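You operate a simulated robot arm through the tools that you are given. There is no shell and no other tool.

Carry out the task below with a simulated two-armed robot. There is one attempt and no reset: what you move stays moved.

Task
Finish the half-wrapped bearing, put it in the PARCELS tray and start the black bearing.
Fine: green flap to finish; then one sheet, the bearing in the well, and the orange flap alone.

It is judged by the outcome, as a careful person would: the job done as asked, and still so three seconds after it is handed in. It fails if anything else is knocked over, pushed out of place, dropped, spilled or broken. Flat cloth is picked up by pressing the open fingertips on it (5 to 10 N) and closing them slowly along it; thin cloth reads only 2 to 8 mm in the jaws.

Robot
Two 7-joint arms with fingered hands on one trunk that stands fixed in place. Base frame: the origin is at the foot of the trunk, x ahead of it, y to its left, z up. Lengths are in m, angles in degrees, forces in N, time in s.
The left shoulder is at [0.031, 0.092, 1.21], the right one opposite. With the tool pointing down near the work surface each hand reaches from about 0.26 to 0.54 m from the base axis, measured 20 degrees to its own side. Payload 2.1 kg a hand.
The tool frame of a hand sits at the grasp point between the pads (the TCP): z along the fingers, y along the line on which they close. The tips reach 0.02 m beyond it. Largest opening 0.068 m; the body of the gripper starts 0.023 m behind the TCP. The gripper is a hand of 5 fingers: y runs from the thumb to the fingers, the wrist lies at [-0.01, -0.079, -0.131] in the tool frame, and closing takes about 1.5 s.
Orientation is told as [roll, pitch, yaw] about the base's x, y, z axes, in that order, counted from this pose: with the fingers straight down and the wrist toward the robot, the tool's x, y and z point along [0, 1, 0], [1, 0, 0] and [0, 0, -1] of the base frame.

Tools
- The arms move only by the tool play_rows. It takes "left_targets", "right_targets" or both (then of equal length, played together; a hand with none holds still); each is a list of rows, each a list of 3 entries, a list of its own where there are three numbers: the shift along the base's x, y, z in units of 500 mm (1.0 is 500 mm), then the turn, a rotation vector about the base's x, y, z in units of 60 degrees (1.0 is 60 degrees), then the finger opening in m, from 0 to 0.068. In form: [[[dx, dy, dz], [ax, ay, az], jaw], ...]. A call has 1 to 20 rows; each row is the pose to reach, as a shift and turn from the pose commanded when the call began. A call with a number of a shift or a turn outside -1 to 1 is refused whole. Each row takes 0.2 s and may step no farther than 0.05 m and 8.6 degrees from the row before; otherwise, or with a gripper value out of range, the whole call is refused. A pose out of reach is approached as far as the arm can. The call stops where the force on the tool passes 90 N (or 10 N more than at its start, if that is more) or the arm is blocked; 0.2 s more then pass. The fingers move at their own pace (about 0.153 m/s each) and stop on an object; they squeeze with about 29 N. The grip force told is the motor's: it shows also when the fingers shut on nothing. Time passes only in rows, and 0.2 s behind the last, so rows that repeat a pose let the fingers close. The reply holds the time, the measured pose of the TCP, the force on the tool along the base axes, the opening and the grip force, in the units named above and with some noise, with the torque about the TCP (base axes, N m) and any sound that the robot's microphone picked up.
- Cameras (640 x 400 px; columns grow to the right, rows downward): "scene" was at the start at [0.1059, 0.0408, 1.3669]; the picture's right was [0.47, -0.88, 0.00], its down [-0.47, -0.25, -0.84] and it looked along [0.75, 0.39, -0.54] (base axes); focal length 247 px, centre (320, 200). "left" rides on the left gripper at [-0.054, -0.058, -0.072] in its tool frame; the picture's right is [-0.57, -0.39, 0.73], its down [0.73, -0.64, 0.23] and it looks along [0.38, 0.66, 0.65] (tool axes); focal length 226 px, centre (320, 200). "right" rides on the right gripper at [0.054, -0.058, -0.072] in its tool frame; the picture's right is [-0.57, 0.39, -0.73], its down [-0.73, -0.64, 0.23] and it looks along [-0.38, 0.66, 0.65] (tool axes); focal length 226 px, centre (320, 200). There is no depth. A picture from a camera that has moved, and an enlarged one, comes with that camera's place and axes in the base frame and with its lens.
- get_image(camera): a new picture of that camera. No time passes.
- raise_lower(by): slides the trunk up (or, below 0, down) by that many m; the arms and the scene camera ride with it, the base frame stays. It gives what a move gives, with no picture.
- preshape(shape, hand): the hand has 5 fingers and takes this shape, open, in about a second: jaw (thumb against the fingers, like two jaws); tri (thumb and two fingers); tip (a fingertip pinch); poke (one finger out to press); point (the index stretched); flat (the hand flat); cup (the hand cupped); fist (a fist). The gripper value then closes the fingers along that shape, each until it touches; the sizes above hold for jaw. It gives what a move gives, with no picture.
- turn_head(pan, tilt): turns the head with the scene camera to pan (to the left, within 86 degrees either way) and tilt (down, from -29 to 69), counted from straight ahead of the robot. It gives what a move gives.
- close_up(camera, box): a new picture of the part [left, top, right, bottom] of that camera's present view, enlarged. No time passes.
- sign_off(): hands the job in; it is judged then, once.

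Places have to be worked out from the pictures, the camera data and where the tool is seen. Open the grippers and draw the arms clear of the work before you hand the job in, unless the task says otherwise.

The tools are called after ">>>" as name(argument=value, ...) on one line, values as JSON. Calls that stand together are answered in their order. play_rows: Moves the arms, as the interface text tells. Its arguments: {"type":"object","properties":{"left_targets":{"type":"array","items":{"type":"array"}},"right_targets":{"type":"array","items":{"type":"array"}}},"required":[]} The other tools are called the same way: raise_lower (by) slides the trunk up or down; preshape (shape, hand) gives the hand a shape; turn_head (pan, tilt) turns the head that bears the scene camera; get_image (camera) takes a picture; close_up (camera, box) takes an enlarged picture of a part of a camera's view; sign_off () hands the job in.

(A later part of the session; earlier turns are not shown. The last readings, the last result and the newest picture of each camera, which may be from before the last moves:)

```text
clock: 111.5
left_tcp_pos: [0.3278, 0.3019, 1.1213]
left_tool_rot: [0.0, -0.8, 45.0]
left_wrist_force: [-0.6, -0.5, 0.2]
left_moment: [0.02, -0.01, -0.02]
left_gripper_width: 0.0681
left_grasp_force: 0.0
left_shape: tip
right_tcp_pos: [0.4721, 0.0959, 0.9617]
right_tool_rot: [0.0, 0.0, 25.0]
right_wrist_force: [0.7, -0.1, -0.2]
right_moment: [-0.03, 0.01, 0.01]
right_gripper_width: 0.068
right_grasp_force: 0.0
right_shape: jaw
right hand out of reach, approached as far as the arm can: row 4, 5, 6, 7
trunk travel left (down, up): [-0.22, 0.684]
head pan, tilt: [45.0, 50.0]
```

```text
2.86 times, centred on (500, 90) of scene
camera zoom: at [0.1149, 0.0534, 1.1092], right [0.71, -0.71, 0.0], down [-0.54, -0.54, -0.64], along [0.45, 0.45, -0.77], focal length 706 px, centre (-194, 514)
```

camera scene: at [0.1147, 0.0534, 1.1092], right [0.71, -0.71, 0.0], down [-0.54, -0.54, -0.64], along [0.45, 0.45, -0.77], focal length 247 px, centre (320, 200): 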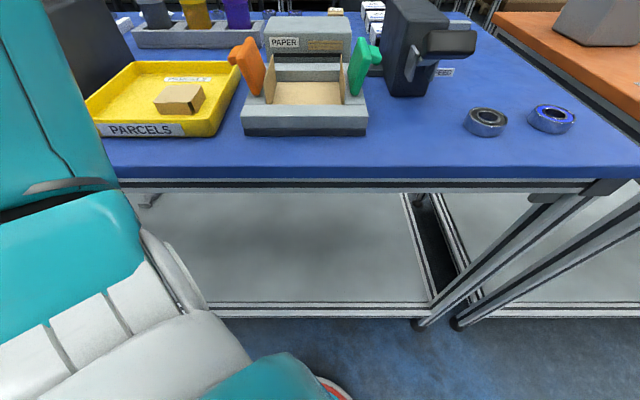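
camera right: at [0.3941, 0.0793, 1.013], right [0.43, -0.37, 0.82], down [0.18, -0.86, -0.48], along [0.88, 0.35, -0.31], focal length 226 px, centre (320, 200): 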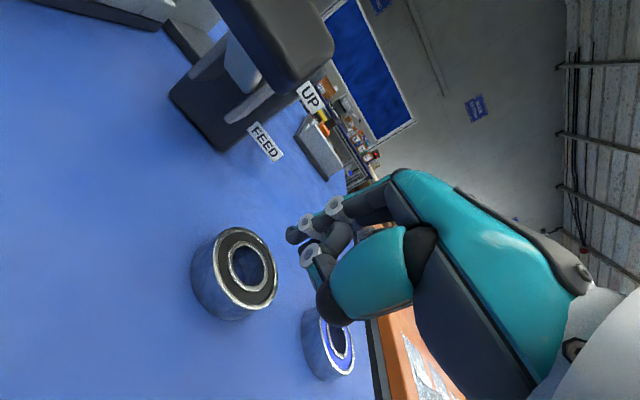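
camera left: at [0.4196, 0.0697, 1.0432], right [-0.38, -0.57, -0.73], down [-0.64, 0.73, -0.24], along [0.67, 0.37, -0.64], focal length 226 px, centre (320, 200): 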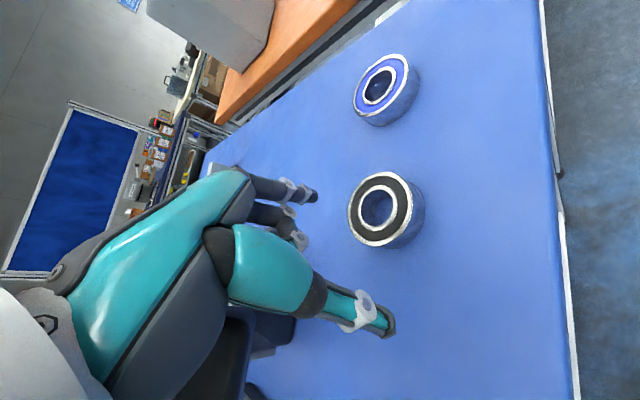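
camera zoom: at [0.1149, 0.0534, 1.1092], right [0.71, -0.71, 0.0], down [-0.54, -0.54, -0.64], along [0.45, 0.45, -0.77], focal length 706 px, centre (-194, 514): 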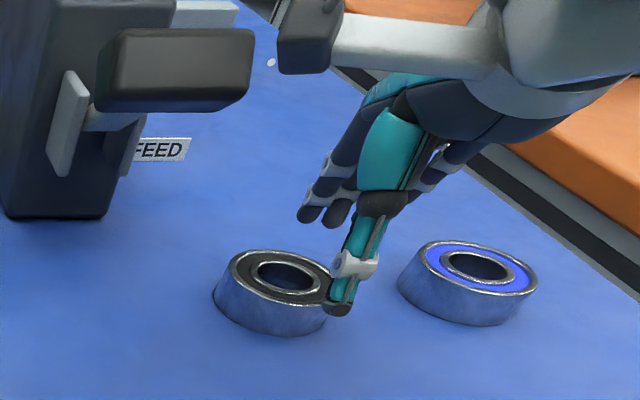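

Upright the right hand stops ~35 mm short. A shape with the thumb folded might let the stretched fingers hook over the bearing's far side; I rise and look at "point" and "cup" on the right hand.

>>> play_rows(right_targets=[[[0, 0, 0.05], [0, 0, 0], 0.068], [[-0.02, -0.02, 0.1], [0, 0, 0], 0.068], [[-0.02, -0.02, 0.1], [0, 0, 0], 0.068]])

>>> preshape(shape="point", hand="right")

>>> close_up(camera="scene", box=[400, 0, 640, 160])

>>> get_image(camera="right")

>>> preshape(shape="cup", hand="right")

>>> close_up(camera="scene", box=[400, 0, 640, 160])

>>> get_image(camera="right")

```text
clock: 112.3
left_tcp_pos: [0.3265, 0.3029, 1.121]
left_tool_rot: [-0.2, -0.8, 44.9]
left_wrist_force: [0.0, 0.5, -0.2]
left_moment: [-0.02, 0.01, 0.0]
left_gripper_width: 0.0678
left_grasp_force: 0.2
left_shape: tip
right_tcp_pos: [0.4618, 0.0841, 1.0108]
right_tool_rot: [0.0, 0.0, 25.1]
right_wrist_force: [-0.3, -0.8, 0.0]
right_moment: [0.02, -0.01, -0.01]
right_gripper_width: 0.0681
right_grasp_force: 0.1
right_shape: jaw
right hand out of reach, approached as far as the arm can: row 1
trunk travel left (down, up): [-0.22, 0.684]
head pan, tilt: [45.0, 50.0]
```

```text
clock: 113.2
left_tcp_pos: [0.3266, 0.302, 1.1205]
left_tool_rot: [-0.1, -0.8, 44.9]
left_wrist_force: [0.2, -1.0, -0.6]
left_moment: [0.02, 0.02, -0.02]
left_gripper_width: 0.0678
left_grasp_force: 0.0
left_shape: tip
right_tcp_pos: [0.4619, 0.0835, 1.0096]
right_tool_rot: [0.0, 0.0, 25.2]
right_wrist_force: [-0.1, -0.7, -0.8]
right_moment: [-0.01, 0.0, -0.02]
right_gripper_width: 0.0635
right_grasp_force: 0.0
right_shape: point
trunk travel left (down, up): [-0.22, 0.684]
head pan, tilt: [45.0, 50.0]
```

```text
2.50 times, centred on (520, 80) of scene
camera zoom: at [0.1147, 0.0534, 1.1092], right [0.71, -0.71, 0.0], down [-0.54, -0.54, -0.64], along [0.45, 0.45, -0.77], focal length 618 px, centre (-180, 500)
```

zoom: 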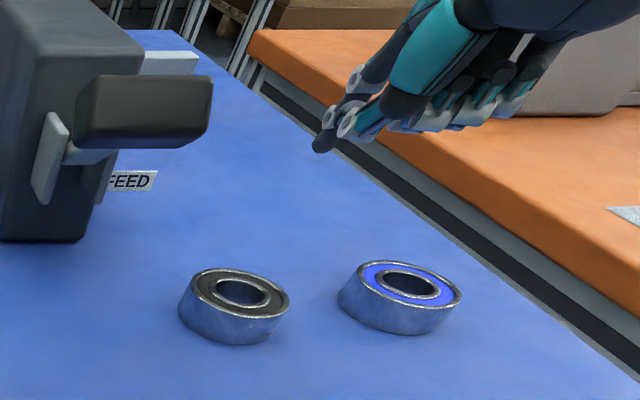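

```text
taken
camera right: at [0.3865, 0.108, 1.0813], right [0.59, -0.35, 0.73], down [-0.27, -0.94, -0.23], along [0.76, -0.06, -0.65], focal length 226 px, centre (320, 200)
```

right: 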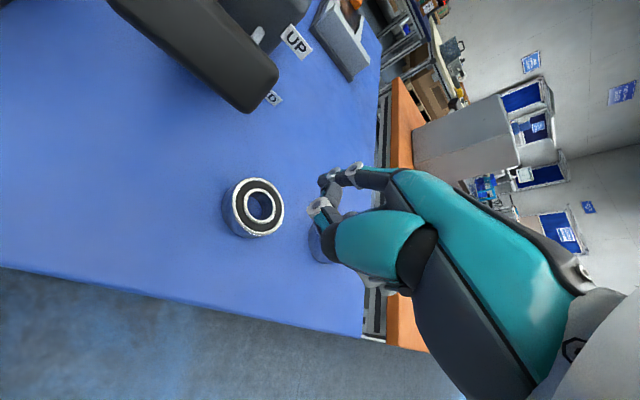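

```text
clock: 114.1
left_tcp_pos: [0.3272, 0.302, 1.1209]
left_tool_rot: [-0.3, -0.7, 44.9]
left_wrist_force: [-0.4, 0.7, 0.0]
left_moment: [0.0, -0.02, 0.05]
left_gripper_width: 0.068
left_grasp_force: 0.0
left_shape: tip
right_tcp_pos: [0.4627, 0.0838, 1.0095]
right_tool_rot: [0.0, 0.1, 25.1]
right_wrist_force: [-0.1, -0.1, 0.2]
right_moment: [-0.01, 0.0, 0.01]
right_gripper_width: 0.0597
right_grasp_force: 0.0
right_shape: cup
trunk travel left (down, up): [-0.22, 0.684]
head pan, tilt: [45.0, 50.0]
```

```text
2.50 times, centred on (520, 80) of scene
camera zoom: at [0.1147, 0.0534, 1.1092], right [0.71, -0.71, 0.0], down [-0.54, -0.54, -0.64], along [0.45, 0.45, -0.77], focal length 618 px, centre (-180, 500)
```

zoom: 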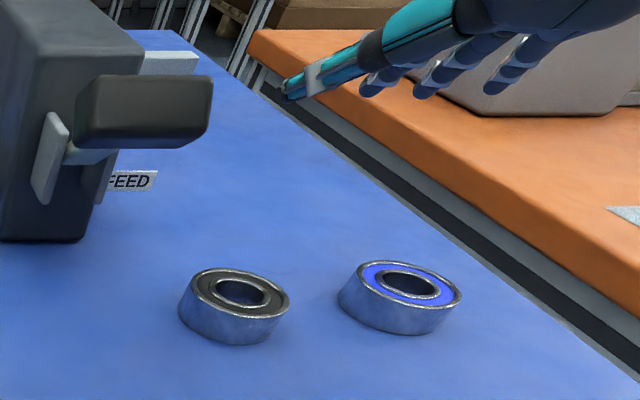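

```text
taken
camera right: at [0.3865, 0.108, 1.0813], right [0.59, -0.35, 0.73], down [-0.27, -0.94, -0.23], along [0.76, -0.06, -0.65], focal length 226 px, centre (320, 200)
```

right: 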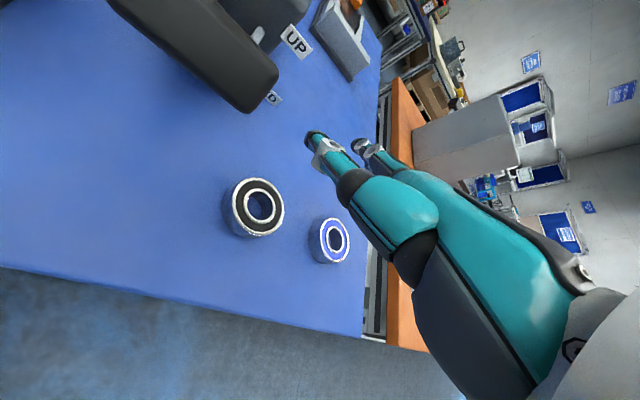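

In "point" the index tip triangulates to about 51 mm ahead of the TCP and 20 mm below it, with the thumb folded: good for hooking over the far side. I set it on the right hand, turn to yaw 45°, and test how far it reaches.

>>> preshape(shape="point", hand="right")

>>> play_rows(right_targets=[[[-0.01, -0.01, 0], [0, 0, 0.1], 0.0635], [[0, 0, 0], [0, 0, 0.2], 0.0635], [[0.02, 0.01, 0], [0, 0, 0.3], 0.0635], [[0.04, 0.015, -0.01], [0, 0, 0.333], 0.0635], [[0.058, 0.022, -0.02], [0, 0, 0.333], 0.0635], [[0.058, 0.022, -0.02], [0, 0, 0.333], 0.0635]])

>>> close_up(camera="scene", box=[400, 0, 640, 160])

>>> get_image(camera="right")

```text
clock: 115.0
left_tcp_pos: [0.3275, 0.3022, 1.1206]
left_tool_rot: [-0.3, -0.8, 44.9]
left_wrist_force: [0.1, 0.7, 0.2]
left_moment: [0.01, -0.03, -0.01]
left_gripper_width: 0.068
left_grasp_force: 0.0
left_shape: tip
right_tcp_pos: [0.4626, 0.0829, 1.0091]
right_tool_rot: [-0.1, 0.0, 25.2]
right_wrist_force: [0.1, 0.6, -0.3]
right_moment: [-0.01, 0.02, -0.02]
right_gripper_width: 0.0
right_grasp_force: 0.1
right_shape: point
trunk travel left (down, up): [-0.22, 0.684]
head pan, tilt: [45.0, 50.0]
```

```text
clock: 116.4
left_tcp_pos: [0.3266, 0.3032, 1.1203]
left_tool_rot: [-0.2, -0.9, 44.9]
left_wrist_force: [0.1, -0.3, -0.3]
left_moment: [-0.02, 0.01, 0.0]
left_gripper_width: 0.0677
left_grasp_force: 0.2
left_shape: tip
right_tcp_pos: [0.4518, 0.0806, 0.9856]
right_tool_rot: [-0.1, 0.0, 42.6]
right_wrist_force: [-0.2, -0.4, 0.7]
right_moment: [0.01, 0.01, 0.01]
right_gripper_width: 0.0001
right_grasp_force: 0.0
right_shape: point
right hand out of reach, approached as far as the arm can: row 2, 3, 4, 5, 6
trunk travel left (down, up): [-0.22, 0.684]
head pan, tilt: [45.0, 50.0]
```

```text
2.50 times, centred on (520, 80) of scene
camera zoom: at [0.1148, 0.0534, 1.1092], right [0.71, -0.71, 0.0], down [-0.54, -0.54, -0.64], along [0.45, 0.45, -0.77], focal length 618 px, centre (-180, 500)
```

zoom: 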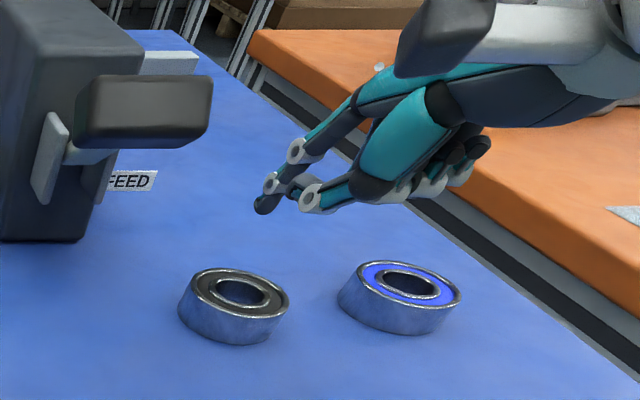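

```text
taken
camera right: at [0.3715, 0.0808, 1.0572], right [0.67, -0.15, 0.73], down [0.03, -0.97, -0.23], along [0.74, 0.17, -0.65], focal length 226 px, centre (320, 200)
```

right: 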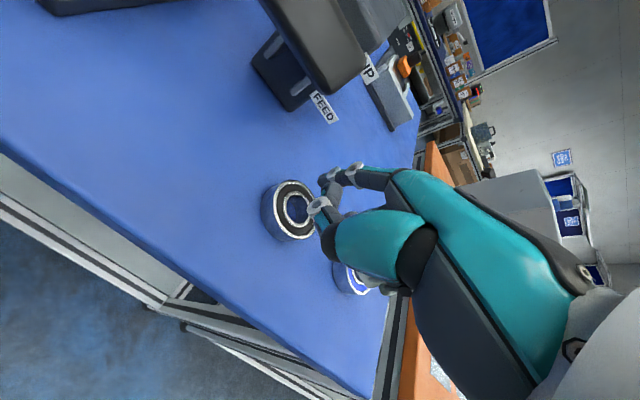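

At 42° yaw upright reach is shorter; yaw ≈24° with a slight (11°) forward tilt should let the pointed index get past the bearing's far edge with the knuckles just clearing its top. I set that orientation, staying high.

>>> play_rows(right_targets=[[[-0.03, -0.01, 0.02], [0, 0, -0.1], 0], [[-0.04, -0.01, 0.03], [0, 0, -0.2], 0], [[-0.04, -0.01, 0.03], [0, 0, -0.31], 0], [[-0.04, -0.01, 0.03], [0, 0, -0.31], 0]])

>>> play_rows(right_targets=[[[0, 0, 0], [0.037, -0.084, 0], 0], [[0, 0, 0], [0.0746, -0.1675, 0], 0], [[0, 0, 0], [0.0746, -0.1675, 0], 0]])

```text
clock: 117.4
left_tcp_pos: [0.3269, 0.3018, 1.121]
left_tool_rot: [-0.1, -1.0, 44.9]
left_wrist_force: [-1.1, 0.3, -0.4]
left_moment: [-0.01, -0.01, -0.01]
left_gripper_width: 0.0678
left_grasp_force: 0.1
left_shape: tip
right_tcp_pos: [0.4304, 0.0748, 1.0006]
right_tool_rot: [0.0, -0.1, 26.4]
right_wrist_force: [0.4, 0.6, 0.0]
right_moment: [0.01, -0.01, 0.02]
right_gripper_width: 0.0001
right_grasp_force: 0.0
right_shape: point
trunk travel left (down, up): [-0.22, 0.684]
head pan, tilt: [45.0, 50.0]
```

```text
clock: 118.2
left_tcp_pos: [0.3276, 0.3008, 1.1211]
left_tool_rot: [-0.2, -0.8, 45.0]
left_wrist_force: [-0.1, 0.3, 0.1]
left_moment: [0.0, -0.01, 0.0]
left_gripper_width: 0.0677
left_grasp_force: 0.1
left_shape: tip
right_tcp_pos: [0.43, 0.0733, 1.0003]
right_tool_rot: [-0.4, -10.9, 26.6]
right_wrist_force: [0.1, 0.2, 0.5]
right_moment: [-0.01, 0.02, 0.01]
right_gripper_width: 0.0003
right_grasp_force: 0.1
right_shape: point
trunk travel left (down, up): [-0.22, 0.684]
head pan, tilt: [45.0, 50.0]
```

Orientation set (yaw 26.5°, tilt 11°). I advance above the bearing with the index tip past its far side (tip z≈0.935).

>>> play_rows(right_targets=[[[0.03, 0.012, -0.02], [0, 0, 0], 0], [[0.06, 0.024, -0.05], [0, 0, 0], 0], [[0.09, 0.036, -0.08], [0, 0, 0], 0], [[0.127, 0.048, -0.1], [0, 0, 0], 0], [[0.127, 0.048, -0.1], [0, 0, 0], 0]])

>>> close_up(camera="scene", box=[400, 20, 600, 160])

>>> close_up(camera="right", box=[190, 120, 390, 300])

```text
clock: 119.4
left_tcp_pos: [0.3266, 0.3016, 1.1214]
left_tool_rot: [-0.2, -0.7, 44.9]
left_wrist_force: [0.0, 0.3, -0.1]
left_moment: [0.03, 0.0, -0.01]
left_gripper_width: 0.068
left_grasp_force: 0.1
left_shape: tip
right_tcp_pos: [0.493, 0.0983, 0.9517]
right_tool_rot: [-0.4, -11.0, 26.6]
right_wrist_force: [-1.3, -0.3, 0.1]
right_moment: [0.0, 0.0, 0.02]
right_gripper_width: 0.0002
right_grasp_force: 0.1
right_shape: point
trunk travel left (down, up): [-0.22, 0.684]
head pan, tilt: [45.0, 50.0]
```

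```text
2.86 times, centred on (500, 90) of scene
camera zoom: at [0.1148, 0.0535, 1.1092], right [0.71, -0.71, 0.0], down [-0.54, -0.54, -0.64], along [0.45, 0.45, -0.77], focal length 706 px, centre (-194, 514)
```

zoom: 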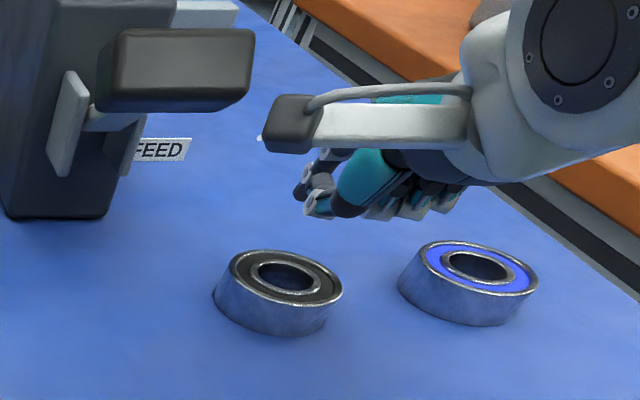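

```text
2.22 times, centred on (290, 210) of right
camera zoom: at [0.4046, 0.115, 1.0097], right [0.47, -0.39, 0.79], down [-0.2, -0.92, -0.34], along [0.86, 0.0, -0.51], focal length 502 px, centre (387, 178)
```

zoom: 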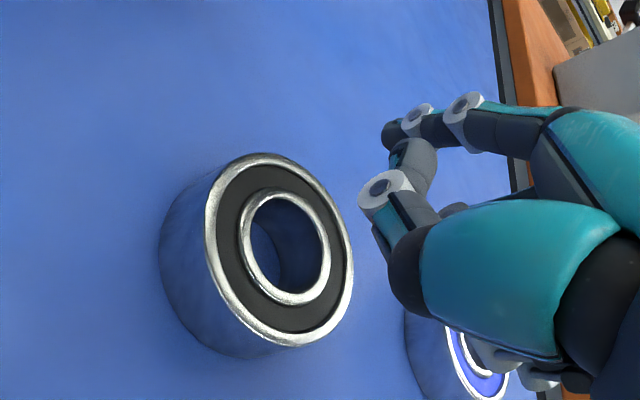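

The right index is past the far side, but the folded thumb would touch the bearing top at this tilt. I reduce the tilt to ~5.5° so that the index reaches lower than the thumb, and check the reach holds.

>>> play_rows(right_targets=[[[0, 0, 0], [-0.037, 0.084, 0], 0], [[0.002, 0, -0.01], [-0.037, 0.084, 0], 0], [[0.002, 0, -0.02], [-0.037, 0.084, 0], 0], [[0.002, 0, -0.02], [-0.037, 0.084, 0], 0]])

>>> close_up(camera="scene", box=[400, 20, 600, 160])

>>> close_up(camera="right", box=[190, 120, 390, 300])

```text
clock: 120.4
left_tcp_pos: [0.327, 0.3027, 1.1213]
left_tool_rot: [-0.2, -0.8, 44.9]
left_wrist_force: [0.5, 0.2, -0.9]
left_moment: [0.0, 0.02, -0.02]
left_gripper_width: 0.0682
left_grasp_force: 0.0
left_shape: tip
right_tcp_pos: [0.4945, 0.0959, 0.9415]
right_tool_rot: [-0.3, -5.4, 26.5]
right_wrist_force: [0.0, 1.2, 0.3]
right_moment: [-0.03, 0.02, 0.02]
right_gripper_width: 0.0001
right_grasp_force: 0.0
right_shape: point
trunk travel left (down, up): [-0.22, 0.684]
head pan, tilt: [45.0, 50.0]
```

```text
2.86 times, centred on (500, 90) of scene
camera zoom: at [0.1148, 0.0534, 1.1092], right [0.71, -0.71, 0.0], down [-0.54, -0.54, -0.64], along [0.45, 0.45, -0.77], focal length 706 px, centre (-194, 514)
```

zoom: 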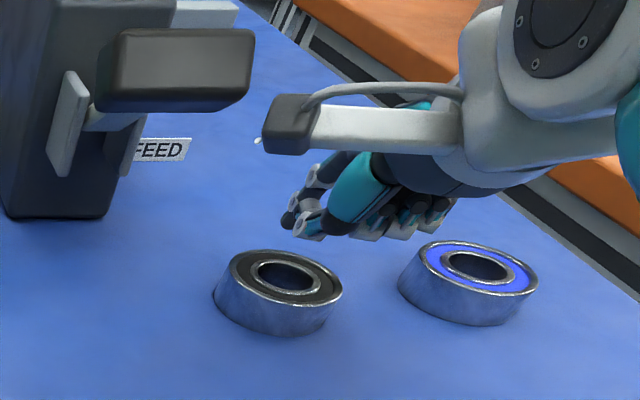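

```text
2.22 times, centred on (290, 210) of right
camera zoom: at [0.411, 0.1167, 1.0063], right [0.53, -0.36, 0.76], down [-0.22, -0.93, -0.29], along [0.81, -0.02, -0.58], focal length 502 px, centre (387, 178)
```

zoom: 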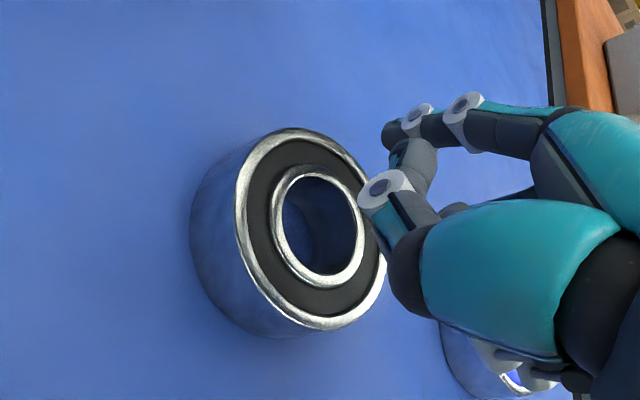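

Reach is fine: index tip at about (0.540, 0.123), ~7 mm beyond the far edge. I lower ~19 mm in small steps, watching for contact.

>>> play_rows(right_targets=[[[0, 0, -0.012], [0, 0, 0], 0], [[0, 0, -0.024], [0, 0, 0], 0], [[0, 0, -0.034], [0, 0, 0], 0], [[0, 0, -0.038], [0, 0, 0], 0], [[0, 0, -0.038], [0, 0, 0], 0]])

>>> close_up(camera="scene", box=[400, 20, 600, 160])

>>> close_up(camera="right", box=[190, 120, 390, 300])

```text
clock: 121.6
left_tcp_pos: [0.3261, 0.3033, 1.1201]
left_tool_rot: [-0.2, -0.8, 44.9]
left_wrist_force: [0.6, 1.0, 0.2]
left_moment: [0.01, 0.04, -0.05]
left_gripper_width: 0.0682
left_grasp_force: 0.0
left_shape: tip
right_tcp_pos: [0.4931, 0.0972, 0.9226]
right_tool_rot: [-0.1, -5.5, 26.5]
right_wrist_force: [0.5, 0.7, 0.9]
right_moment: [0.05, -0.05, -0.05]
right_gripper_width: 0.0
right_grasp_force: 0.1
right_shape: point
trunk travel left (down, up): [-0.22, 0.684]
head pan, tilt: [45.0, 50.0]
```

```text
2.86 times, centred on (500, 90) of scene
camera zoom: at [0.1148, 0.0535, 1.1092], right [0.71, -0.71, 0.0], down [-0.54, -0.54, -0.64], along [0.45, 0.45, -0.77], focal length 706 px, centre (-194, 514)
```

zoom: 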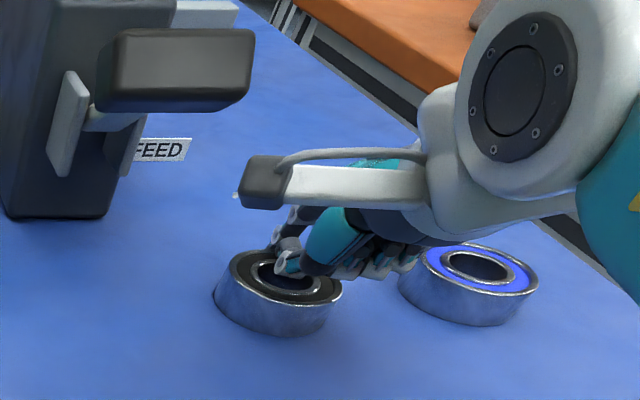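

```text
2.22 times, centred on (290, 210) of right
camera zoom: at [0.411, 0.1158, 0.9874], right [0.53, -0.36, 0.76], down [-0.22, -0.93, -0.29], along [0.82, -0.02, -0.58], focal length 502 px, centre (387, 178)
```

zoom: 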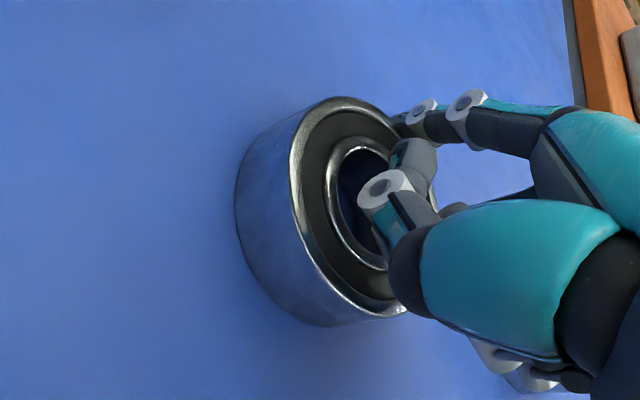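

The index tip is hidden behind the far rim and nothing else touches. I pull the bearing straight back toward the robot by ~50 mm.

>>> play_rows(right_targets=[[[-0.012, -0.006, 0], [0, 0, 0], 0], [[-0.024, -0.012, 0], [0, 0, 0], 0], [[-0.036, -0.018, 0], [0, 0, 0], 0], [[-0.048, -0.024, 0], [0, 0, 0], 0], [[-0.06, -0.03, 0], [0, 0, 0], 0], [[-0.072, -0.036, 0], [0, 0, 0], 0], [[-0.084, -0.042, 0], [0, 0, 0], 0], [[-0.09, -0.045, 0], [0, 0, 0], 0]])

>>> close_up(camera="scene", box=[400, 20, 600, 160])

```text
clock: 123.4
left_tcp_pos: [0.3274, 0.3016, 1.1208]
left_tool_rot: [-0.3, -0.8, 44.9]
left_wrist_force: [0.2, -0.3, 0.0]
left_moment: [0.0, 0.01, 0.02]
left_gripper_width: 0.0685
left_grasp_force: 0.1
left_shape: tip
right_tcp_pos: [0.4489, 0.072, 0.9226]
right_tool_rot: [-0.2, -5.4, 26.6]
right_wrist_force: [0.7, 0.1, 0.8]
right_moment: [0.02, -0.04, 0.01]
right_gripper_width: 0.0003
right_grasp_force: 0.0
right_shape: point
trunk travel left (down, up): [-0.22, 0.684]
head pan, tilt: [45.0, 50.0]
```

```text
2.86 times, centred on (500, 90) of scene
camera zoom: at [0.1148, 0.0534, 1.1092], right [0.71, -0.71, 0.0], down [-0.54, -0.54, -0.64], along [0.45, 0.45, -0.77], focal length 706 px, centre (-194, 514)
```

zoom: 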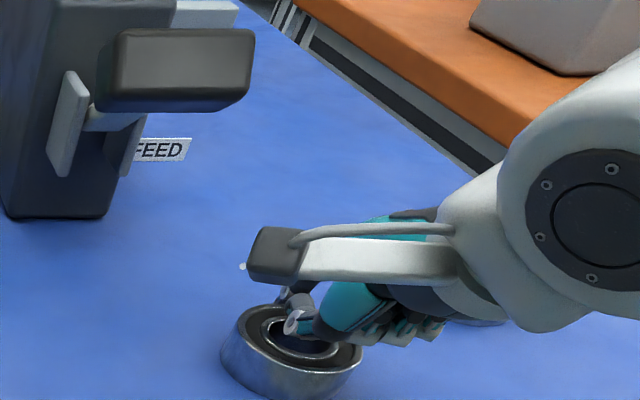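

The bearing slid along nicely; I put its centre now near (0.464, 0.085). I lift the right hand and withdraw it to the right side.

>>> play_rows(right_targets=[[[0.006, 0.003, 0.02], [0, 0, 0], 0], [[0.006, 0.003, 0.08], [0, 0, 0], 0], [[-0.02, -0.04, 0.14], [0, 0, 0], 0], [[-0.05, -0.12, 0.17], [0, 0, -0.05], 0], [[-0.08, -0.2, 0.17], [0, 0, -0.12], 0], [[-0.11, -0.28, 0.17], [0, 0, -0.2], 0], [[-0.14, -0.36, 0.17], [0, 0, -0.28], 0], [[-0.17, -0.44, 0.17], [0, 0, -0.36], 0]])

>>> preshape(shape="jaw", hand="left")

>>> get_image(camera="scene")

>>> close_up(camera="scene", box=[400, 20, 600, 160])

```text
clock: 125.2
left_tcp_pos: [0.3268, 0.3023, 1.1213]
left_tool_rot: [-0.2, -0.8, 44.9]
left_wrist_force: [-0.4, 0.2, 0.3]
left_moment: [-0.05, -0.04, -0.06]
left_gripper_width: 0.0681
left_grasp_force: 0.1
left_shape: tip
right_tcp_pos: [0.3615, -0.1485, 1.0086]
right_tool_rot: [-0.1, -5.5, 4.7]
right_wrist_force: [-0.4, -0.1, 0.2]
right_moment: [-0.03, -0.02, 0.0]
right_gripper_width: 0.0
right_grasp_force: 0.1
right_shape: point
trunk travel left (down, up): [-0.22, 0.684]
head pan, tilt: [45.0, 50.0]
```

```text
clock: 126.1
left_tcp_pos: [0.3276, 0.3034, 1.1221]
left_tool_rot: [-0.2, -0.7, 44.9]
left_wrist_force: [0.1, -0.1, 0.8]
left_moment: [0.0, -0.02, 0.0]
left_gripper_width: 0.0679
left_grasp_force: 0.1
left_shape: jaw
right_tcp_pos: [0.363, -0.1483, 1.0087]
right_tool_rot: [-0.3, -5.4, 4.8]
right_wrist_force: [-0.6, -0.7, 0.7]
right_moment: [0.02, 0.02, 0.03]
right_gripper_width: 0.0
right_grasp_force: 0.1
right_shape: point
trunk travel left (down, up): [-0.22, 0.684]
head pan, tilt: [45.0, 50.0]
```

```text
taken
camera scene: at [0.1147, 0.0533, 1.1092], right [0.71, -0.71, 0.0], down [-0.54, -0.54, -0.64], along [0.45, 0.45, -0.77], focal length 247 px, centre (320, 200)
```

scene: 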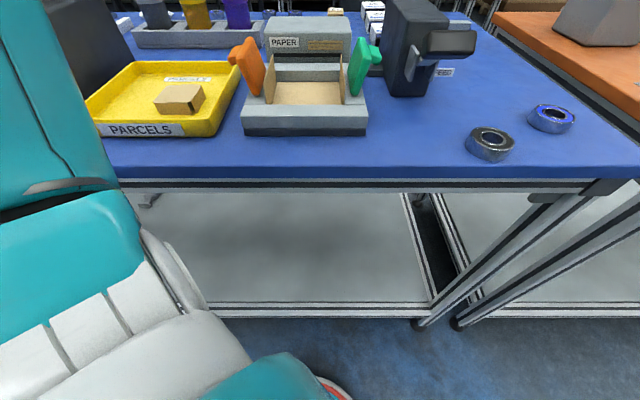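

```text
2.86 times, centred on (500, 90) of scene
camera zoom: at [0.1147, 0.0533, 1.1092], right [0.71, -0.71, 0.0], down [-0.54, -0.54, -0.64], along [0.45, 0.45, -0.77], focal length 706 px, centre (-194, 514)
```

zoom: 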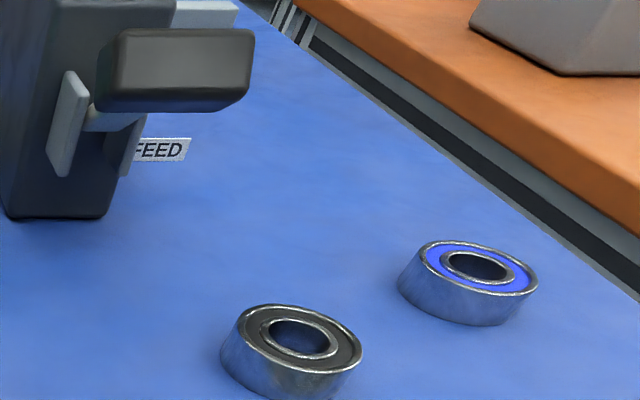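

The bearing now sits near (0.461, 0.084), safely on the bench. I bring the left hand (jaw) across above the lever, turning toward yaw −15°.

>>> play_rows(left_targets=[[[0.02, -0.03, 0], [0, 0, -0.12], 0.068], [[0.04, -0.07, 0], [0, 0, -0.24], 0.068], [[0.06, -0.11, 0], [0, 0, -0.36], 0.068], [[0.08, -0.16, 0], [0, 0, -0.48], 0.068], [[0.1, -0.21, 0], [0, 0, -0.6], 0.068], [[0.13, -0.27, 0], [0, 0, -0.72], 0.068], [[0.16, -0.33, 0], [0, 0, -0.84], 0.068], [[0.19, -0.39, -0.02], [0, 0, -0.95], 0.068], [[0.22, -0.43, -0.06], [0, 0, -1.0], 0.068], [[0.22, -0.43, -0.06], [0, 0, -1.0], 0.068]])

>>> get_image(camera="left")

>>> get_image(camera="scene")

```text
clock: 128.3
left_tcp_pos: [0.4209, 0.115, 1.0777]
left_tool_rot: [-0.3, -1.0, -15.0]
left_wrist_force: [-0.4, 0.1, 0.0]
left_moment: [-0.02, -0.01, 0.03]
left_gripper_width: 0.0681
left_grasp_force: 0.1
left_shape: jaw
left hand out of reach, approached as far as the arm can: row 7, 8, 9, 10
right_tcp_pos: [0.3621, -0.1479, 1.0079]
right_tool_rot: [-0.2, -5.5, 5.0]
right_wrist_force: [-0.4, 0.2, -0.4]
right_moment: [0.01, 0.01, 0.01]
right_gripper_width: 0.0
right_grasp_force: 0.0
right_shape: point
trunk travel left (down, up): [-0.22, 0.684]
head pan, tilt: [45.0, 50.0]
```

```text
taken
camera left: at [0.3509, 0.0775, 1.1485], right [-0.51, -0.45, -0.73], down [-0.42, 0.87, -0.24], along [0.75, 0.19, -0.64], focal length 226 px, centre (320, 200)
```

left: 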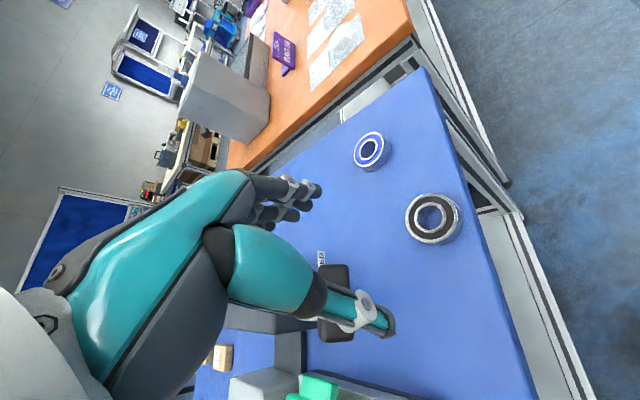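

```text
taken
camera scene: at [0.1146, 0.0535, 1.1092], right [0.71, -0.71, 0.0], down [-0.54, -0.54, -0.64], along [0.45, 0.45, -0.77], focal length 247 px, centre (320, 200)
```

scene: 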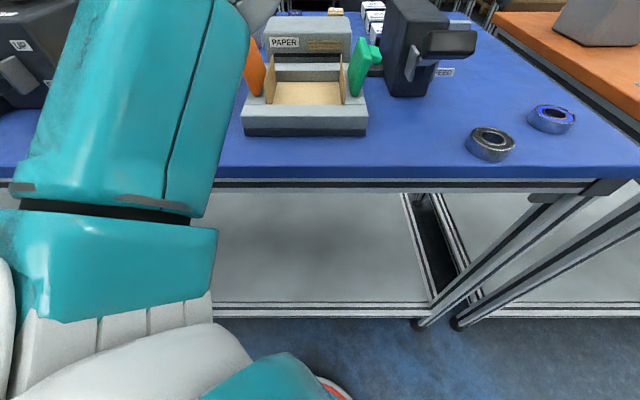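

I continue toward the bearing, down to z≈0.97, to test the reach with yaw −20°.

>>> play_rows(left_targets=[[[0.0, -0.02, -0.05], [0, 0, -0.03], 0.068], [[0.01, -0.04, -0.1], [0, 0, -0.06], 0.068], [[0.03, -0.055, -0.15], [0, 0, -0.083], 0.068], [[0.055, -0.063, -0.19], [0, 0, -0.083], 0.068], [[0.074, -0.063, -0.216], [0, 0, -0.083], 0.068], [[0.074, -0.063, -0.216], [0, 0, -0.083], 0.068]])

>>> get_image(camera="left")

>>> close_up(camera="scene", box=[400, 20, 600, 180])

```text
clock: 129.7
left_tcp_pos: [0.4599, 0.0825, 0.9672]
left_tool_rot: [-0.3, -0.7, -20.1]
left_wrist_force: [0.7, -0.6, 0.0]
left_moment: [0.02, -0.01, 0.01]
left_gripper_width: 0.0678
left_grasp_force: 0.1
left_shape: jaw
right_tcp_pos: [0.3618, -0.1477, 1.0102]
right_tool_rot: [-0.1, -5.5, 4.9]
right_wrist_force: [1.0, -0.6, -0.4]
right_moment: [0.0, -0.01, 0.0]
right_gripper_width: 0.0
right_grasp_force: 0.1
right_shape: point
trunk travel left (down, up): [-0.22, 0.684]
head pan, tilt: [45.0, 50.0]
```

```text
taken
camera left: at [0.3862, 0.0524, 1.038], right [-0.55, -0.41, -0.73], down [-0.35, 0.91, -0.24], along [0.76, 0.12, -0.64], focal length 226 px, centre (320, 200)
```

left: 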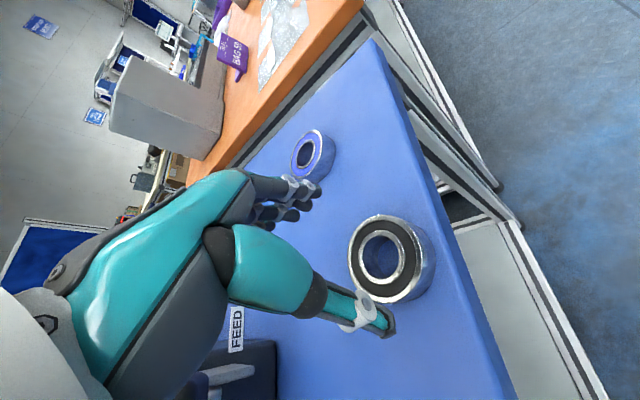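

```text
2.50 times, centred on (500, 100) of scene
camera zoom: at [0.1148, 0.0533, 1.1092], right [0.71, -0.71, 0.0], down [-0.54, -0.54, -0.64], along [0.45, 0.45, -0.77], focal length 618 px, centre (-130, 450)
```

zoom: 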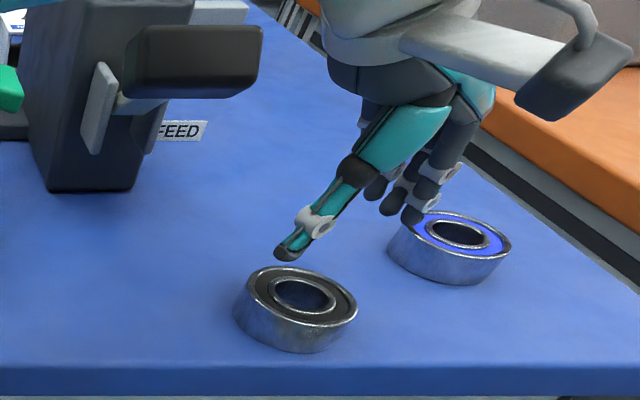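

In reach. I centre on (0.458, 0.084) and lower until the tips are just above the bearing's top for a check.

>>> play_rows(left_targets=[[[-0.003, 0.003, -0.02], [0, 0, 0], 0.068], [[-0.003, 0.003, -0.04], [0, 0, 0], 0.068], [[-0.003, 0.003, -0.04], [0, 0, 0], 0.068]])

>>> close_up(camera="left", box=[220, 130, 460, 370])

>>> close_up(camera="scene", box=[420, 60, 580, 180])

```text
clock: 130.5
left_tcp_pos: [0.457, 0.084, 0.9462]
left_tool_rot: [-0.2, -0.8, -20.2]
left_wrist_force: [0.4, -0.8, 1.2]
left_moment: [0.03, 0.03, 0.01]
left_gripper_width: 0.068
left_grasp_force: 0.1
left_shape: jaw
right_tcp_pos: [0.3636, -0.1488, 1.0093]
right_tool_rot: [-0.2, -5.4, 5.0]
right_wrist_force: [0.1, 0.3, 0.5]
right_moment: [0.05, -0.03, -0.02]
right_gripper_width: 0.0
right_grasp_force: 0.0
right_shape: point
trunk travel left (down, up): [-0.22, 0.684]
head pan, tilt: [45.0, 50.0]
```

```text
1.67 times, centred on (340, 250) of left
camera zoom: at [0.3843, 0.0539, 1.0171], right [-0.55, -0.41, -0.73], down [-0.35, 0.91, -0.24], along [0.76, 0.12, -0.64], focal length 377 px, centre (287, 117)
```

zoom: 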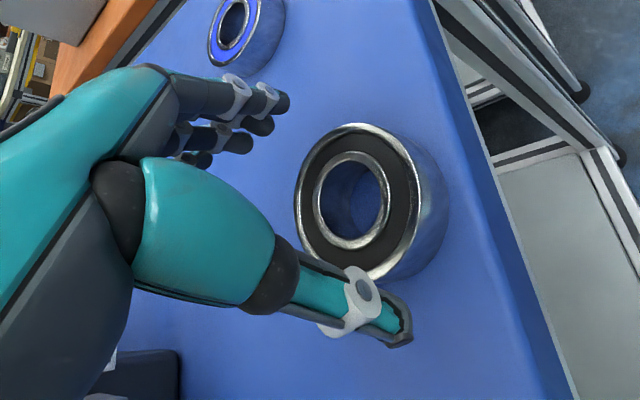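

```text
3.33 times, centred on (500, 120) of scene
camera zoom: at [0.1148, 0.0533, 1.1092], right [0.71, -0.71, 0.0], down [-0.54, -0.54, -0.64], along [0.45, 0.45, -0.77], focal length 824 px, centre (-280, 467)
```

zoom: 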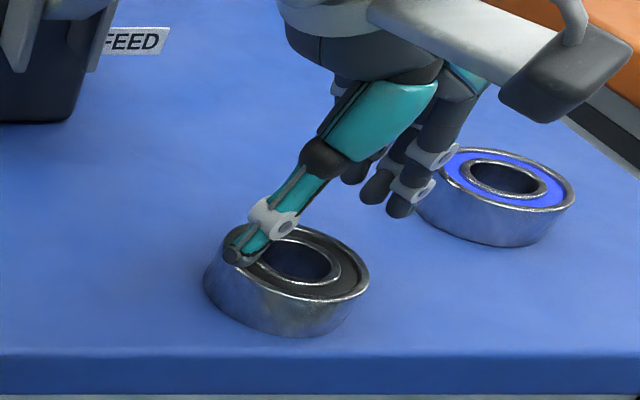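

The bearing is centred between thumb and fingers. I lower to TCP z≈0.926 and check contact.

>>> play_rows(left_targets=[[[0.001, 0, -0.012], [0, 0, 0], 0.068], [[0.001, 0, -0.024], [0, 0, 0], 0.068], [[0.001, 0, -0.034], [0, 0, 0], 0.068], [[0.001, 0, -0.04], [0, 0, 0], 0.068], [[0.001, 0, -0.04], [0, 0, 0], 0.068]])

>>> close_up(camera="left", box=[220, 130, 460, 370])

>>> close_up(camera="scene", box=[420, 60, 580, 180])

```text
clock: 131.7
left_tcp_pos: [0.4562, 0.0856, 0.9285]
left_tool_rot: [-0.3, -0.8, -20.0]
left_wrist_force: [-0.5, 0.4, -0.1]
left_moment: [-0.01, -0.01, 0.0]
left_gripper_width: 0.068
left_grasp_force: 0.1
left_shape: jaw
right_tcp_pos: [0.3617, -0.1472, 1.0103]
right_tool_rot: [-0.2, -5.4, 4.9]
right_wrist_force: [-0.2, -0.5, -0.1]
right_moment: [-0.03, 0.03, -0.02]
right_gripper_width: 0.0
right_grasp_force: 0.0
right_shape: point
trunk travel left (down, up): [-0.22, 0.684]
head pan, tilt: [45.0, 50.0]
```

```text
1.67 times, centred on (340, 250) of left
camera zoom: at [0.3835, 0.0549, 0.9982], right [-0.55, -0.41, -0.73], down [-0.35, 0.91, -0.24], along [0.76, 0.12, -0.64], focal length 377 px, centre (287, 117)
```

zoom: 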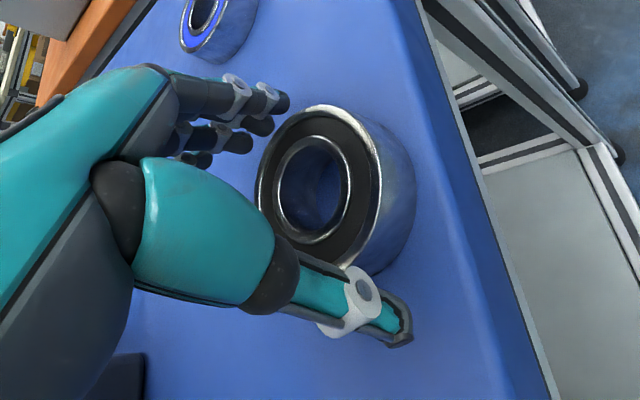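

```text
3.33 times, centred on (500, 120) of scene
camera zoom: at [0.1148, 0.0533, 1.1092], right [0.71, -0.71, 0.0], down [-0.54, -0.54, -0.64], along [0.45, 0.45, -0.77], focal length 824 px, centre (-280, 467)
```

zoom: 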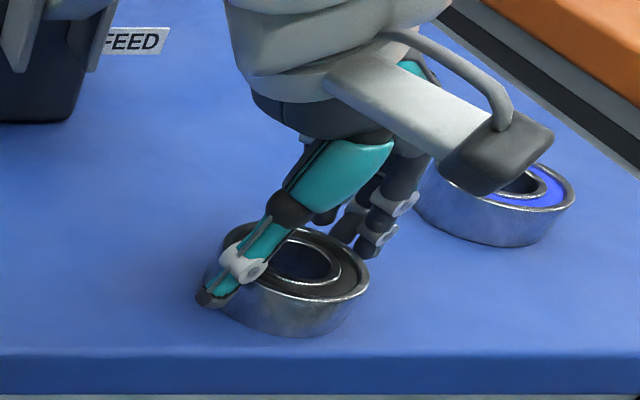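

No contact force with the tips below the bearing's top, so the fingers are beside it. I lower 2 mm more and close.

>>> play_rows(left_targets=[[[0, 0, -0.005], [0, 0, 0], 0.068], [[0, 0, -0.005], [0, 0, 0], 0.062], [[0, 0, -0.005], [0, 0, 0], 0.057], [[0, 0, -0.005], [0, 0, 0], 0.052], [[0, 0, -0.005], [0, 0, 0], 0.047], [[0, 0, -0.005], [0, 0, 0], 0.042], [[0, 0, -0.005], [0, 0, 0], 0.038], [[0, 0, -0.005], [0, 0, 0], 0.038], [[0, 0, -0.005], [0, 0, 0], 0.038]])

>>> close_up(camera="left", box=[220, 130, 460, 370])

>>> close_up(camera="scene", box=[420, 60, 580, 180])

```text
clock: 133.7
left_tcp_pos: [0.457, 0.0854, 0.9269]
left_tool_rot: [-0.1, -0.8, -20.0]
left_wrist_force: [0.1, 0.4, 0.1]
left_moment: [0.0, 0.02, -0.01]
left_gripper_width: 0.0447
left_grasp_force: 29.7
left_shape: jaw
right_tcp_pos: [0.3629, -0.1484, 1.0103]
right_tool_rot: [-0.1, -5.4, 4.8]
right_wrist_force: [-0.7, 0.1, 0.7]
right_moment: [0.02, -0.04, 0.03]
right_gripper_width: 0.0
right_grasp_force: 0.1
right_shape: point
trunk travel left (down, up): [-0.22, 0.684]
head pan, tilt: [45.0, 50.0]
```

```text
1.67 times, centred on (340, 250) of left
camera zoom: at [0.3838, 0.0548, 0.9961], right [-0.55, -0.41, -0.73], down [-0.35, 0.91, -0.24], along [0.76, 0.12, -0.64], focal length 377 px, centre (287, 117)
```

zoom: 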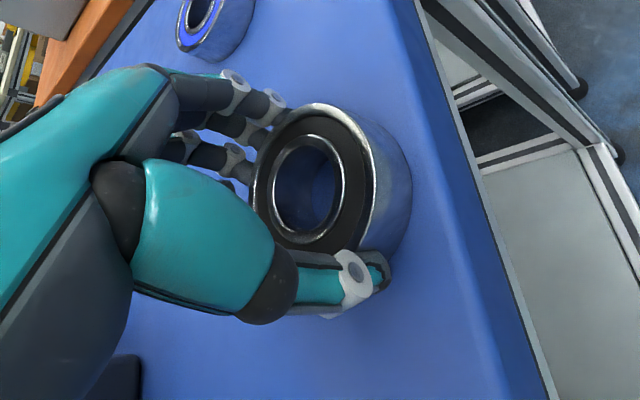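

```text
3.33 times, centred on (500, 120) of scene
camera zoom: at [0.1148, 0.0533, 1.1092], right [0.71, -0.71, 0.0], down [-0.54, -0.54, -0.64], along [0.45, 0.45, -0.77], focal length 824 px, centre (-280, 467)
```

zoom: 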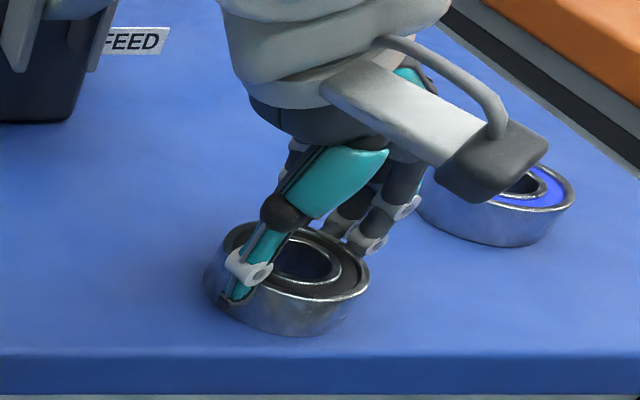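

The bearing is gripped (29.7 N). I lift it straight up.

>>> play_rows(left_targets=[[[0, 0, 0.02], [0, 0, 0], 0.036], [[-0.005, 0, 0.06], [0, 0, 0], 0.036], [[-0.01, 0, 0.12], [0, 0, 0], 0.036], [[-0.02, 0, 0.18], [0, 0, 0], 0.036], [[-0.03, 0.0, 0.25], [0, 0, 0], 0.036], [[-0.04, 0.0, 0.32], [0, 0, 0], 0.036], [[-0.04, 0.0, 0.34], [0, 0, 0], 0.036], [[-0.04, 0.0, 0.34], [0, 0, 0], 0.036]])

>>> get_image(camera="left")

>>> get_image(camera="scene")

```text
clock: 135.5
left_tcp_pos: [0.4378, 0.1093, 1.0512]
left_tool_rot: [-0.2, -0.8, -20.1]
left_wrist_force: [-0.8, 0.2, -1.9]
left_moment: [-0.02, 0.03, 0.02]
left_gripper_width: 0.0442
left_grasp_force: 29.6
left_shape: jaw
left hand out of reach, approached as far as the arm can: row 4, 5, 6, 7, 8
right_tcp_pos: [0.3633, -0.1482, 1.0096]
right_tool_rot: [-0.2, -5.4, 4.9]
right_wrist_force: [-0.5, -1.1, 0.5]
right_moment: [0.01, -0.02, -0.02]
right_gripper_width: 0.0
right_grasp_force: 0.0
right_shape: point
trunk travel left (down, up): [-0.22, 0.684]
head pan, tilt: [45.0, 50.0]
```

```text
taken
camera left: at [0.3647, 0.0782, 1.1217], right [-0.55, -0.41, -0.73], down [-0.35, 0.91, -0.24], along [0.76, 0.12, -0.64], focal length 226 px, centre (320, 200)
```

left: 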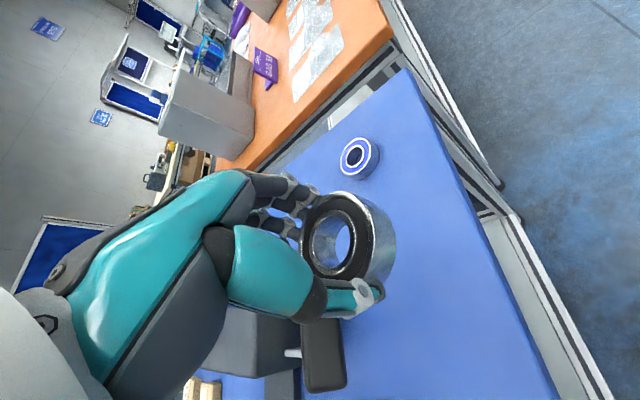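

```text
taken
camera scene: at [0.1149, 0.0533, 1.1092], right [0.71, -0.71, 0.0], down [-0.54, -0.54, -0.64], along [0.45, 0.45, -0.77], focal length 247 px, centre (320, 200)
```

scene: 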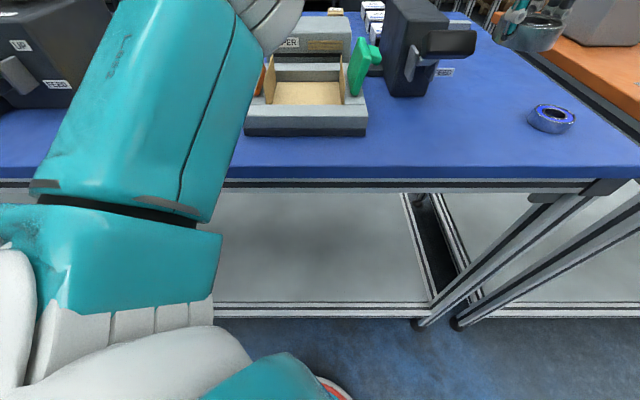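

The bearing is held. I raise the trunk 0.13 m so the hand can travel clear above the lever and flaps.

>>> raise_lower(by=0.13)

>>> play_rows(left_targets=[[[-0.03, 0.03, -0.02], [0, 0, 0.12], 0.036], [[-0.05, 0.08, -0.04], [0, 0, 0.24], 0.036], [[-0.07, 0.13, -0.06], [0, 0, 0.36], 0.036], [[-0.09, 0.18, -0.08], [0, 0, 0.48], 0.036], [[-0.11, 0.24, -0.1], [0, 0, 0.6], 0.036], [[-0.12, 0.3, -0.11], [0, 0, 0.72], 0.036], [[-0.135, 0.36, -0.12], [0, 0, 0.84], 0.036], [[-0.145, 0.42, -0.13], [0, 0, 0.96], 0.036], [[-0.148, 0.438, -0.13], [0, 0, 1.0], 0.036], [[-0.148, 0.438, -0.13], [0, 0, 1.0], 0.036]])

>>> get_image(camera="left")

>>> get_image(camera="scene")

```text
clock: 137.1
left_tcp_pos: [0.4207, 0.1097, 1.1991]
left_tool_rot: [0.6, -3.3, -19.8]
left_wrist_force: [0.1, 0.9, -1.0]
left_moment: [-0.01, -0.02, -0.02]
left_gripper_width: 0.0441
left_grasp_force: 29.2
left_shape: jaw
right_tcp_pos: [0.3641, -0.147, 1.1359]
right_tool_rot: [-0.3, -5.4, 4.9]
right_wrist_force: [0.0, -0.7, -0.6]
right_moment: [0.01, -0.01, 0.01]
right_gripper_width: 0.0
right_grasp_force: 0.0
right_shape: point
trunk travel left (down, up): [-0.35, 0.554]
head pan, tilt: [45.0, 50.0]
```

```text
clock: 139.3
left_tcp_pos: [0.3468, 0.3303, 1.1325]
left_tool_rot: [0.6, -3.3, 40.2]
left_wrist_force: [0.2, -0.6, -0.8]
left_moment: [0.0, 0.03, 0.0]
left_gripper_width: 0.044
left_grasp_force: 29.2
left_shape: jaw
right_tcp_pos: [0.3635, -0.1461, 1.1383]
right_tool_rot: [-0.2, -5.4, 4.9]
right_wrist_force: [-0.2, -0.4, 0.7]
right_moment: [0.0, 0.01, 0.0]
right_gripper_width: 0.0
right_grasp_force: 0.1
right_shape: point
trunk travel left (down, up): [-0.35, 0.554]
head pan, tilt: [45.0, 50.0]
```

```text
taken
camera left: at [0.3366, 0.2475, 1.1996], right [0.1, -0.65, -0.75], down [-0.95, 0.16, -0.26], along [0.29, 0.74, -0.6], focal length 226 px, centre (320, 200)
```

left: 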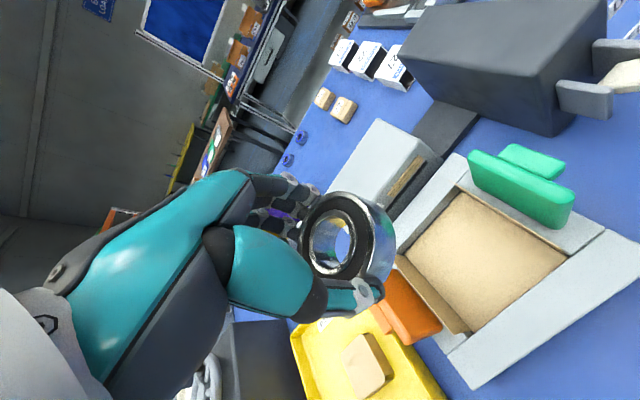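

```text
taken
camera scene: at [0.0929, 0.0534, 1.2406], right [0.71, -0.71, 0.0], down [-0.54, -0.54, -0.64], along [0.45, 0.45, -0.77], focal length 247 px, centre (320, 200)
```

scene: 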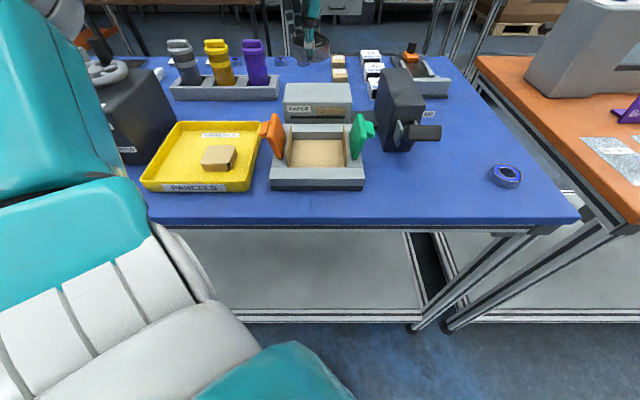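

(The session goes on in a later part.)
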